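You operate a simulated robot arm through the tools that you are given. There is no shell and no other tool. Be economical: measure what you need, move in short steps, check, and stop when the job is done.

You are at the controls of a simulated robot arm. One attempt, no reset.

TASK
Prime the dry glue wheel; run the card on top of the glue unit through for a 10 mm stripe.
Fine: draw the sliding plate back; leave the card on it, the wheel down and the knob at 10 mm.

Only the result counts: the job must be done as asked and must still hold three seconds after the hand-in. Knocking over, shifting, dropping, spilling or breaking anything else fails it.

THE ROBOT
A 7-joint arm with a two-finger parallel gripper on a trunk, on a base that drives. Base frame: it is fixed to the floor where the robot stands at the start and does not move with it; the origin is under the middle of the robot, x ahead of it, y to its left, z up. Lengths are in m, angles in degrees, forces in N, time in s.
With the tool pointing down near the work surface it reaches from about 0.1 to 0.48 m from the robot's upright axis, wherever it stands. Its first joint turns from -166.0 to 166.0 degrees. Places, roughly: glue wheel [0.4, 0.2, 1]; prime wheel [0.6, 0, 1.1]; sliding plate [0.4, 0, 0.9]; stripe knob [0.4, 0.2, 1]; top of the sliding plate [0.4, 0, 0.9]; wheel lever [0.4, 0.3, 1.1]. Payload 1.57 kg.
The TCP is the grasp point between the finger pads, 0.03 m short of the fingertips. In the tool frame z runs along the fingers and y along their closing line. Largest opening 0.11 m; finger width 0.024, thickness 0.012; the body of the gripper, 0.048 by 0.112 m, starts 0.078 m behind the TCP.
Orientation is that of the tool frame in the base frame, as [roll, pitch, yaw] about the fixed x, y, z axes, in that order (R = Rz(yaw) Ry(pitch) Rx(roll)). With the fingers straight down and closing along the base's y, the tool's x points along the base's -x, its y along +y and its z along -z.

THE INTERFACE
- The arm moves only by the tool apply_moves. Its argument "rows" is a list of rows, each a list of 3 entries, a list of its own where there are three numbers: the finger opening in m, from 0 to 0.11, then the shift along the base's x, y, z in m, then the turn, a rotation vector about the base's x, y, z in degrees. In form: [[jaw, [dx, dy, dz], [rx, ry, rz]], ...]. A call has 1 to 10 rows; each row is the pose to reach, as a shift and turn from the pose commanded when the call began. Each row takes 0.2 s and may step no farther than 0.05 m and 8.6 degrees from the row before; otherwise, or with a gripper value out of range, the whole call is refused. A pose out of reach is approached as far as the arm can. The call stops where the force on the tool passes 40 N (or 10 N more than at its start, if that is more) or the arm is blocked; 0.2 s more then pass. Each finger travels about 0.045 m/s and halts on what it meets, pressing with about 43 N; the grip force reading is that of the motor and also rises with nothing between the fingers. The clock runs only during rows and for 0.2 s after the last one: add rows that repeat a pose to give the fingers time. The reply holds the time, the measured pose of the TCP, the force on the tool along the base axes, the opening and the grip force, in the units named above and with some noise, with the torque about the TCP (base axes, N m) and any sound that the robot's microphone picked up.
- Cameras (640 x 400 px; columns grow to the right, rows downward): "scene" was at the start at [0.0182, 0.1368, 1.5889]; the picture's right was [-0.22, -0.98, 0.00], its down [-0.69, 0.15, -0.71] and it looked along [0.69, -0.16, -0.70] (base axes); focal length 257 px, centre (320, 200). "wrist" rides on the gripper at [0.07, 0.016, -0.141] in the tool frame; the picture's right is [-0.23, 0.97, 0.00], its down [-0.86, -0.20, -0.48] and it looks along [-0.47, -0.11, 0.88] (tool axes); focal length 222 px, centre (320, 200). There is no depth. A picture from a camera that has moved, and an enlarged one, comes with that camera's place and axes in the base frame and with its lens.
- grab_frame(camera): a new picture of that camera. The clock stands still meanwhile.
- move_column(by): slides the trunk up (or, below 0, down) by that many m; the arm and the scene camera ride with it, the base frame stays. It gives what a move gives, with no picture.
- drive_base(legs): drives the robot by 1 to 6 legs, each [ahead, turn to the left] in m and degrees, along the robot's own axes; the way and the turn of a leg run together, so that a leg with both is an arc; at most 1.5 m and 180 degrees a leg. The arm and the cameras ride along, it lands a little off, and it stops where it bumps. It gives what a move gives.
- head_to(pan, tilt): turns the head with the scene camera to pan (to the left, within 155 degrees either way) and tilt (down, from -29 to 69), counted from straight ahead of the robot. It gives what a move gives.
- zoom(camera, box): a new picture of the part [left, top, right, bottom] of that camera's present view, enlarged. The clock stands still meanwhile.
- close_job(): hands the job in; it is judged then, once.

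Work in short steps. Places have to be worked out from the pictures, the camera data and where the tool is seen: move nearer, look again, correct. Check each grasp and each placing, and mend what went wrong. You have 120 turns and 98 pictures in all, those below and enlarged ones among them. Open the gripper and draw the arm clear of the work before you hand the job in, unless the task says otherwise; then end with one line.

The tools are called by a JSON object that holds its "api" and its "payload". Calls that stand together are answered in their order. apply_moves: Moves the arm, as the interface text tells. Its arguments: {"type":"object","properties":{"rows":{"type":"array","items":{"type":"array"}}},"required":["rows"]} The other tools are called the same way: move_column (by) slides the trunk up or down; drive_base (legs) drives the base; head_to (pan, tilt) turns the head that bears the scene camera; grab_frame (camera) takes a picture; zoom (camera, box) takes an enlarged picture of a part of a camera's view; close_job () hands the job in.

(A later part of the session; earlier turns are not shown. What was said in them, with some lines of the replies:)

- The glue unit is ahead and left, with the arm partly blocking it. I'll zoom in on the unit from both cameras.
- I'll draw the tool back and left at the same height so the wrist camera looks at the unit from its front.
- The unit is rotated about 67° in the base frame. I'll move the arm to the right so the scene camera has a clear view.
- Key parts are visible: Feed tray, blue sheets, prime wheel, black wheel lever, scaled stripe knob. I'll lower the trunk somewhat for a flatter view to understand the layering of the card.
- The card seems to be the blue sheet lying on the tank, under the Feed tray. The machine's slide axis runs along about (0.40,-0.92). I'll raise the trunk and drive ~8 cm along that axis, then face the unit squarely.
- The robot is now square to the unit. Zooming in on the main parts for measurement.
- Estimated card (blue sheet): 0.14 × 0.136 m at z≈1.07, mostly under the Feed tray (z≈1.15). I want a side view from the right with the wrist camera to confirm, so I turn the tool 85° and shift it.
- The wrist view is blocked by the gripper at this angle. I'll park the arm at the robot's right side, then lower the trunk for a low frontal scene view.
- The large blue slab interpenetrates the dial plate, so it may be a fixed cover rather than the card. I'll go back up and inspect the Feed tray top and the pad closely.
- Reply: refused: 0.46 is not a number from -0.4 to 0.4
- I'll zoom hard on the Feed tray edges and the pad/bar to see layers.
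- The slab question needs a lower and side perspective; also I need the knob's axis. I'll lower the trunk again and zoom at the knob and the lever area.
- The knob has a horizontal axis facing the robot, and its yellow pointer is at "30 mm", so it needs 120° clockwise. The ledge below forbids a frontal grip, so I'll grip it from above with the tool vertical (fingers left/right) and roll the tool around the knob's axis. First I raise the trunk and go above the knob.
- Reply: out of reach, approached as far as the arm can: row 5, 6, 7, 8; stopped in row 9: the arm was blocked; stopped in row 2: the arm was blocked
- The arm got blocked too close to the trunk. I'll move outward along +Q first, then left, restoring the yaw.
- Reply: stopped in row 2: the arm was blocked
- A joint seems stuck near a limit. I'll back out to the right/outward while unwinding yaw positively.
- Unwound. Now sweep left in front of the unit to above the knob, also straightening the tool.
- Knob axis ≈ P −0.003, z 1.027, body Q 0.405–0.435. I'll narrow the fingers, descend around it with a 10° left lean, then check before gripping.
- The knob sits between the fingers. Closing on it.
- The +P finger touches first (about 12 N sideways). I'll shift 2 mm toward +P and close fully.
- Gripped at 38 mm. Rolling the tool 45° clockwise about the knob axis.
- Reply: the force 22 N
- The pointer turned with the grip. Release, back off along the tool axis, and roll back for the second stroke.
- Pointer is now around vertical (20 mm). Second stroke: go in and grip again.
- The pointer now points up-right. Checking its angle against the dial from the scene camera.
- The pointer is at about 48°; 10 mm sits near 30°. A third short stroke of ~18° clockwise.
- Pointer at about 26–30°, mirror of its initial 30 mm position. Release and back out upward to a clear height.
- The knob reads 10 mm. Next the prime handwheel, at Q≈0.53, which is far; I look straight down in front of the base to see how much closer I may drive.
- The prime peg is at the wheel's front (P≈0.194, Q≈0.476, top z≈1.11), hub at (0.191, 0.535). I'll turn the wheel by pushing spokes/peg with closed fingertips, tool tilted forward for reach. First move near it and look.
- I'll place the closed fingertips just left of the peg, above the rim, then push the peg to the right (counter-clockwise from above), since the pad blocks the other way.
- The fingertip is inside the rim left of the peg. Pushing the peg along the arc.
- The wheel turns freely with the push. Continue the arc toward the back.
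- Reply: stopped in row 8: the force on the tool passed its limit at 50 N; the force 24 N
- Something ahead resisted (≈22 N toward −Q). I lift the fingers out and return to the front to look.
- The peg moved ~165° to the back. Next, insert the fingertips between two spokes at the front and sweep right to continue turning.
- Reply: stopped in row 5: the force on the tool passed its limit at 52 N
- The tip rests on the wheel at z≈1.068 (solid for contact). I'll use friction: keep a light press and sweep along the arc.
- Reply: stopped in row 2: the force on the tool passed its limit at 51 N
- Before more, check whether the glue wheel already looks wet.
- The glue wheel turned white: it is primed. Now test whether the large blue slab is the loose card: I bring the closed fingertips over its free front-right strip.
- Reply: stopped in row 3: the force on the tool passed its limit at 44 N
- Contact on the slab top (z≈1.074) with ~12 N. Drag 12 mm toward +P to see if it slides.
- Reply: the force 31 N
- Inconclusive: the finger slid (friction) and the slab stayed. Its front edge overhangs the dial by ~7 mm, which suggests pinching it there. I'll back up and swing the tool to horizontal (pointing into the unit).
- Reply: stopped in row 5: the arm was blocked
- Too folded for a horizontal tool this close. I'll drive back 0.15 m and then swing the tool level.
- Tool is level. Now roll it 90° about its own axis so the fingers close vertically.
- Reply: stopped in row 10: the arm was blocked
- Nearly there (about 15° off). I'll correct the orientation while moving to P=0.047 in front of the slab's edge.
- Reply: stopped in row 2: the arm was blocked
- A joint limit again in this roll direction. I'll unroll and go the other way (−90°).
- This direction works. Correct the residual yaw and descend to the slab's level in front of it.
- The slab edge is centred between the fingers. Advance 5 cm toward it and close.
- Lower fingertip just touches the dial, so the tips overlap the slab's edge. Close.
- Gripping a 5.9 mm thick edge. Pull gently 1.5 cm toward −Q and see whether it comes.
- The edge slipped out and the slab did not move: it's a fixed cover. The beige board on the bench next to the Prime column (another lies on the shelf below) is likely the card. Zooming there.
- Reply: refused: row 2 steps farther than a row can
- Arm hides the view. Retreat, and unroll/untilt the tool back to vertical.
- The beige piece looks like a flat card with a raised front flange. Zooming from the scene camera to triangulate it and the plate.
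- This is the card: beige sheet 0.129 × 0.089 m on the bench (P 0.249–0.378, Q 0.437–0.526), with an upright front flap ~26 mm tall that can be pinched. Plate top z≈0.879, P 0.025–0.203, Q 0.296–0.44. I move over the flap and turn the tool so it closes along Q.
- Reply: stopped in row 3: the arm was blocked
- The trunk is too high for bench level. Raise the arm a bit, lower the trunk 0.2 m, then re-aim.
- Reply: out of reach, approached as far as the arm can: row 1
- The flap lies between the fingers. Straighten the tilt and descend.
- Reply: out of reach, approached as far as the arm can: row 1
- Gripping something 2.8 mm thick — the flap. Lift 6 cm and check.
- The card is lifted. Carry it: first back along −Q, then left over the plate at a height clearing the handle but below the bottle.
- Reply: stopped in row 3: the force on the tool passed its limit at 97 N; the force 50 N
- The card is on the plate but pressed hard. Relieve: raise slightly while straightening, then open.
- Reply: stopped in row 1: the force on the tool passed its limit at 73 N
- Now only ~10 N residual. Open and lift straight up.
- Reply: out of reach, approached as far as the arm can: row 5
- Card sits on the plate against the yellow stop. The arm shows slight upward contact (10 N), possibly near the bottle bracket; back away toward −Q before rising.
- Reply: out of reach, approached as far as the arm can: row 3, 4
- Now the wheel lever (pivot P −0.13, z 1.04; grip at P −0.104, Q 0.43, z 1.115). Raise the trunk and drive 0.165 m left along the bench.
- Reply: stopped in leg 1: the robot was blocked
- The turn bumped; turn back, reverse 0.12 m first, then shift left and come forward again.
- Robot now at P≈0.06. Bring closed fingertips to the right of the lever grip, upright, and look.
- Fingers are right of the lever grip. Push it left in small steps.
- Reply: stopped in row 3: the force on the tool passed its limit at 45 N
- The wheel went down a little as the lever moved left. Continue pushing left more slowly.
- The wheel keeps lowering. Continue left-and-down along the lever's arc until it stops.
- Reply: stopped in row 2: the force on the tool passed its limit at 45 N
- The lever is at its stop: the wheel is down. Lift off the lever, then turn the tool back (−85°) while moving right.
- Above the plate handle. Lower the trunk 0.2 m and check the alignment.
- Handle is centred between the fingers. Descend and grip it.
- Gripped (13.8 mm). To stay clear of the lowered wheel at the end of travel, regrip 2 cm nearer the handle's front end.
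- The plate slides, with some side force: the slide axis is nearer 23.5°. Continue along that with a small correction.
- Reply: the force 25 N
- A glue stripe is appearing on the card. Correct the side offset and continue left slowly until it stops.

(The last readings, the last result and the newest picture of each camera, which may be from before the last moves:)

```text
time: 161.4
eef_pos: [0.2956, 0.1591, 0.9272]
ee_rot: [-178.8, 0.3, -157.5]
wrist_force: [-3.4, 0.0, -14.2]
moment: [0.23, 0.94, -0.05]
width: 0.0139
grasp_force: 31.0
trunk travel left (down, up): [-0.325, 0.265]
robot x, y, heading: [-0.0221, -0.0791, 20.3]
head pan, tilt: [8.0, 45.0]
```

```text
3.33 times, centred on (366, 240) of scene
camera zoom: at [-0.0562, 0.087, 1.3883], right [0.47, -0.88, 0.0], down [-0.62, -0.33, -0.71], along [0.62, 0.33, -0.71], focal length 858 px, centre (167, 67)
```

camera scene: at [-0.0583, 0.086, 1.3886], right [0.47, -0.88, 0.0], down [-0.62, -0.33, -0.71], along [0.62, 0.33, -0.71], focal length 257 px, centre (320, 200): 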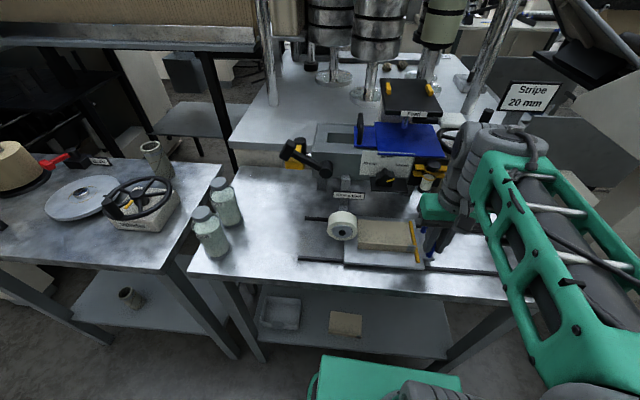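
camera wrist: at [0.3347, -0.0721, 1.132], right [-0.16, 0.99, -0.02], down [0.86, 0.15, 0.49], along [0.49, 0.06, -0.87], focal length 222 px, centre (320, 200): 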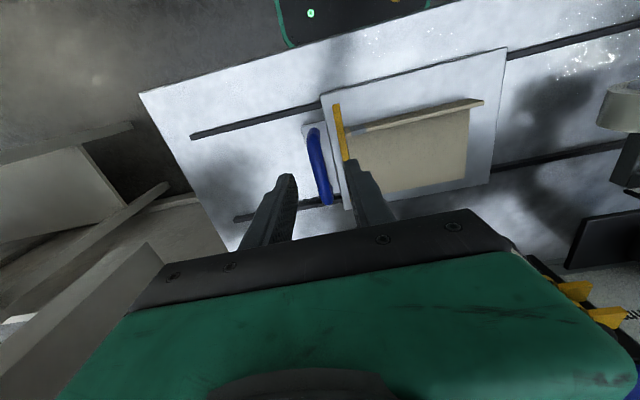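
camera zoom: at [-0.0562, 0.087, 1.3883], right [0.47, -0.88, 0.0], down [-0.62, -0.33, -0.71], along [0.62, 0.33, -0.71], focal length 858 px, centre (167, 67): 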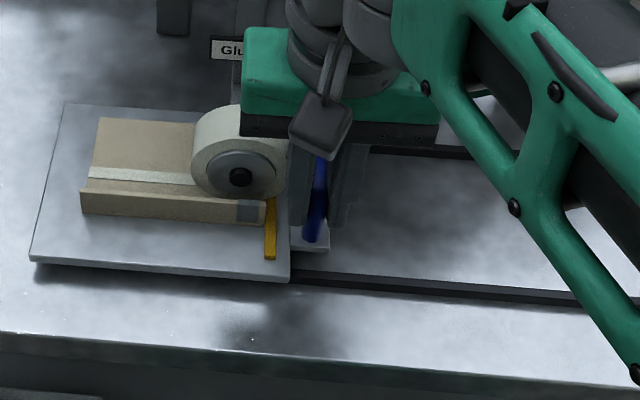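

Only ~17 mm of card remains. Push another ~14 mm gently, force-limited.

{"api": "apply_moves", "payload": {"rows": [[0.0, [-0.0015, 0.0037, 0.001], [0, 0, 0]], [0.0, [-0.0031, 0.0074, 0.001], [0, 0, 0]], [0.0, [-0.0046, 0.0111, 0.001], [0, 0, 0]], [0.0, [-0.0057, 0.0139, 0.001], [0, 0, 0]]]}}

{"api": "zoom", "payload": {"camera": "scene", "box": [270, 180, 462, 300]}}

```text
time: 162.4
eef_pos: [0.2893, 0.1735, 0.9299]
ee_rot: [-178.8, 0.4, -157.5]
wrist_force: [-8.2, -4.3, -20.7]
moment: [0.31, 0.53, -0.07]
width: 0.0138
grasp_force: 30.2
trunk travel left (down, up): [-0.325, 0.265]
robot x, y, heading: [-0.0162, -0.0752, 20.0]
head pan, tilt: [8.0, 45.0]
```

```text
3.33 times, centred on (366, 240) of scene
camera zoom: at [-0.0564, 0.087, 1.3883], right [0.47, -0.88, 0.0], down [-0.62, -0.33, -0.71], along [0.62, 0.33, -0.71], focal length 858 px, centre (167, 67)
```

zoom: 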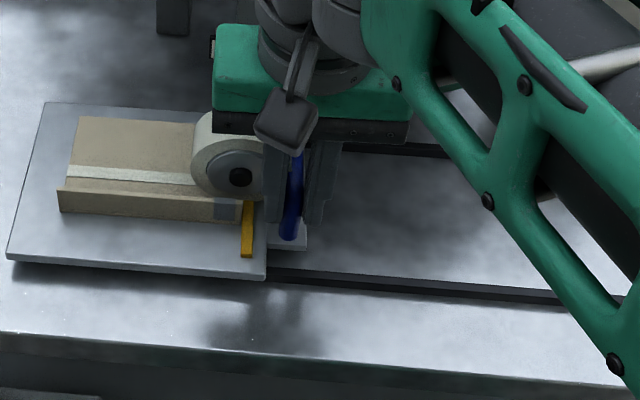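

The stripe now runs the card's whole length. Draw the plate back along the same line.

{"api": "apply_moves", "payload": {"rows": [[0.0, [0.0078, -0.0184, -0.001], [0, 0, 0]], [0.0, [0.0156, -0.0368, -0.001], [0, 0, 0]], [0.0, [0.0234, -0.0552, -0.001], [0, 0, 0]], [0.0, [0.0312, -0.0737, -0.001], [0, 0, 0]], [0.0, [0.039, -0.0921, -0.001], [0, 0, 0]], [0.0, [0.0468, -0.1105, -0.001], [0, 0, 0]], [0.0, [0.0546, -0.1289, -0.001], [0, 0, 0]], [0.0, [0.0624, -0.1473, -0.001], [0, 0, 0]], [0.0, [0.0702, -0.1658, -0.001], [0, 0, 0]], [0.0, [0.078, -0.1842, -0.001], [0, 0, 0]]]}}

{"api": "apply_moves", "payload": {"rows": [[0.0, [0.0078, -0.0184, 0], [0, 0, 0]], [0.0, [0.0156, -0.0368, 0], [0, 0, 0]], [0.0, [0.0234, -0.0552, 0], [0, 0, 0]], [0.0, [0.0257, -0.0608, 0], [0, 0, 0]]]}}

{"api": "grab_frame", "payload": {"camera": "scene"}}

```text
time: 164.6
eef_pos: [0.3658, -0.0107, 0.9288]
ee_rot: [-178.8, 0.4, -157.6]
wrist_force: [-6.5, -2.9, 1.4]
moment: [0.67, -0.12, -0.17]
width: 0.014
grasp_force: 30.4
trunk travel left (down, up): [-0.325, 0.265]
robot x, y, heading: [-0.0173, -0.0764, 19.9]
head pan, tilt: [8.0, 45.0]
```

```text
time: 165.6
eef_pos: [0.3919, -0.0716, 0.9296]
ee_rot: [-178.8, 0.5, -157.6]
wrist_force: [-11.6, -6.2, 9.1]
moment: [0.07, 1.06, -0.06]
width: 0.014
grasp_force: 30.4
trunk travel left (down, up): [-0.325, 0.265]
robot x, y, heading: [-0.015, -0.0794, 19.9]
head pan, tilt: [8.0, 45.0]
```

```text
5 pictures are left
camera scene: at [-0.0579, 0.0861, 1.3885], right [0.47, -0.88, 0.0], down [-0.62, -0.33, -0.71], along [0.62, 0.33, -0.71], focal length 257 px, centre (320, 200)
```

scene: 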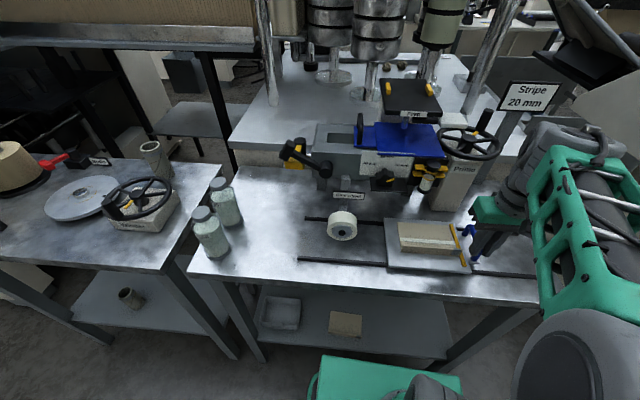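

Plate is back at its start with the card. Release the handle, rise straight up and check the details.

{"api": "apply_moves", "payload": {"rows": [[0.025, [0, 0, 0], [0, 0, 0]], [0.035, [0, 0, 0], [0, 0, 0]], [0.035, [0, 0, 0.015], [0, 0, 0]], [0.035, [0, 0, 0.045], [0, 0, 0]], [0.035, [0.0, 0, 0.09], [0, 0, 0]], [0.035, [0.015, -0.037, 0.12], [0, 0, 0]], [0.035, [0.01, -0.08, 0.13], [0, 0, 0]]]}}

{"api": "zoom", "payload": {"camera": "scene", "box": [280, 130, 504, 270]}}

```text
time: 167.2
eef_pos: [0.4035, -0.1514, 1.0582]
ee_rot: [-178.7, 0.5, -157.9]
wrist_force: [-0.4, 1.7, -0.3]
moment: [-0.13, -0.01, 0.03]
width: 0.0352
grasp_force: 0.1
out of reach, approached as far as the arm can: row 6
trunk travel left (down, up): [-0.325, 0.265]
robot x, y, heading: [-0.0157, -0.0742, 20.1]
head pan, tilt: [8.0, 45.0]
```

```text
2.86 times, centred on (392, 200) of scene
camera zoom: at [-0.0555, 0.0883, 1.3881], right [0.47, -0.88, 0.0], down [-0.62, -0.33, -0.71], along [0.62, 0.33, -0.71], focal length 735 px, centre (114, 200)
```

zoom: 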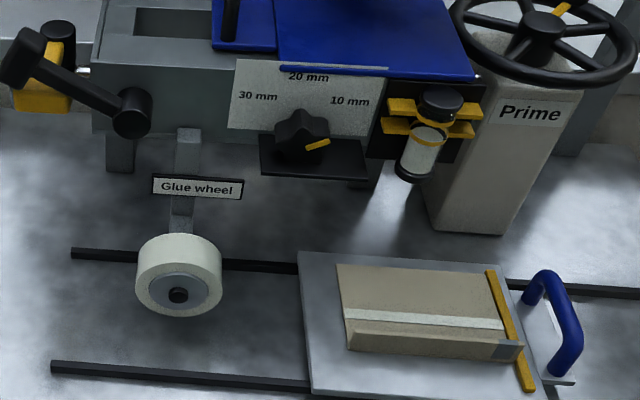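

Stripe laid, card on the drawn-back plate, wheel down, knob at 10 mm. Open the gripper fully and pull back slightly before handing in.

{"api": "apply_moves", "payload": {"rows": [[0.06, [-0.01, -0.03, 0.02], [0, 0, 0]], [0.08, [-0.02, -0.06, 0.03], [0, 0, 0]], [0.11, [-0.03, -0.09, 0.03], [0, 0, 0]], [0.11, [-0.03, -0.09, 0.03], [0, 0, 0]], [0.11, [-0.03, -0.09, 0.03], [0, 0, 0]]]}}

{"api": "close_job", "payload": {}}

```text
time: 168.4
eef_pos: [0.3729, -0.2407, 1.0886]
ee_rot: [-178.9, 0.5, -157.6]
wrist_force: [-0.2, 1.4, -0.1]
moment: [0.0, 0.0, 0.02]
width: 0.1099
grasp_force: 0.1
trunk travel left (down, up): [-0.325, 0.265]
robot x, y, heading: [-0.0192, -0.0741, 20.1]
head pan, tilt: [8.0, 45.0]
```

```text
The job is handed in.
```

The job is handed in: the wheel is primed, and the card went through once for a stripe along its whole length (knob at 10 mm, width not measured); it is on the drawn-back plate with the wheel down. I took the beige card beside the Prime column to be the one you meant; while searching I also gripped and tugged the blue cover, which did not move. One base turn was blocked near the bench, and nothing looked out of place afterwards.
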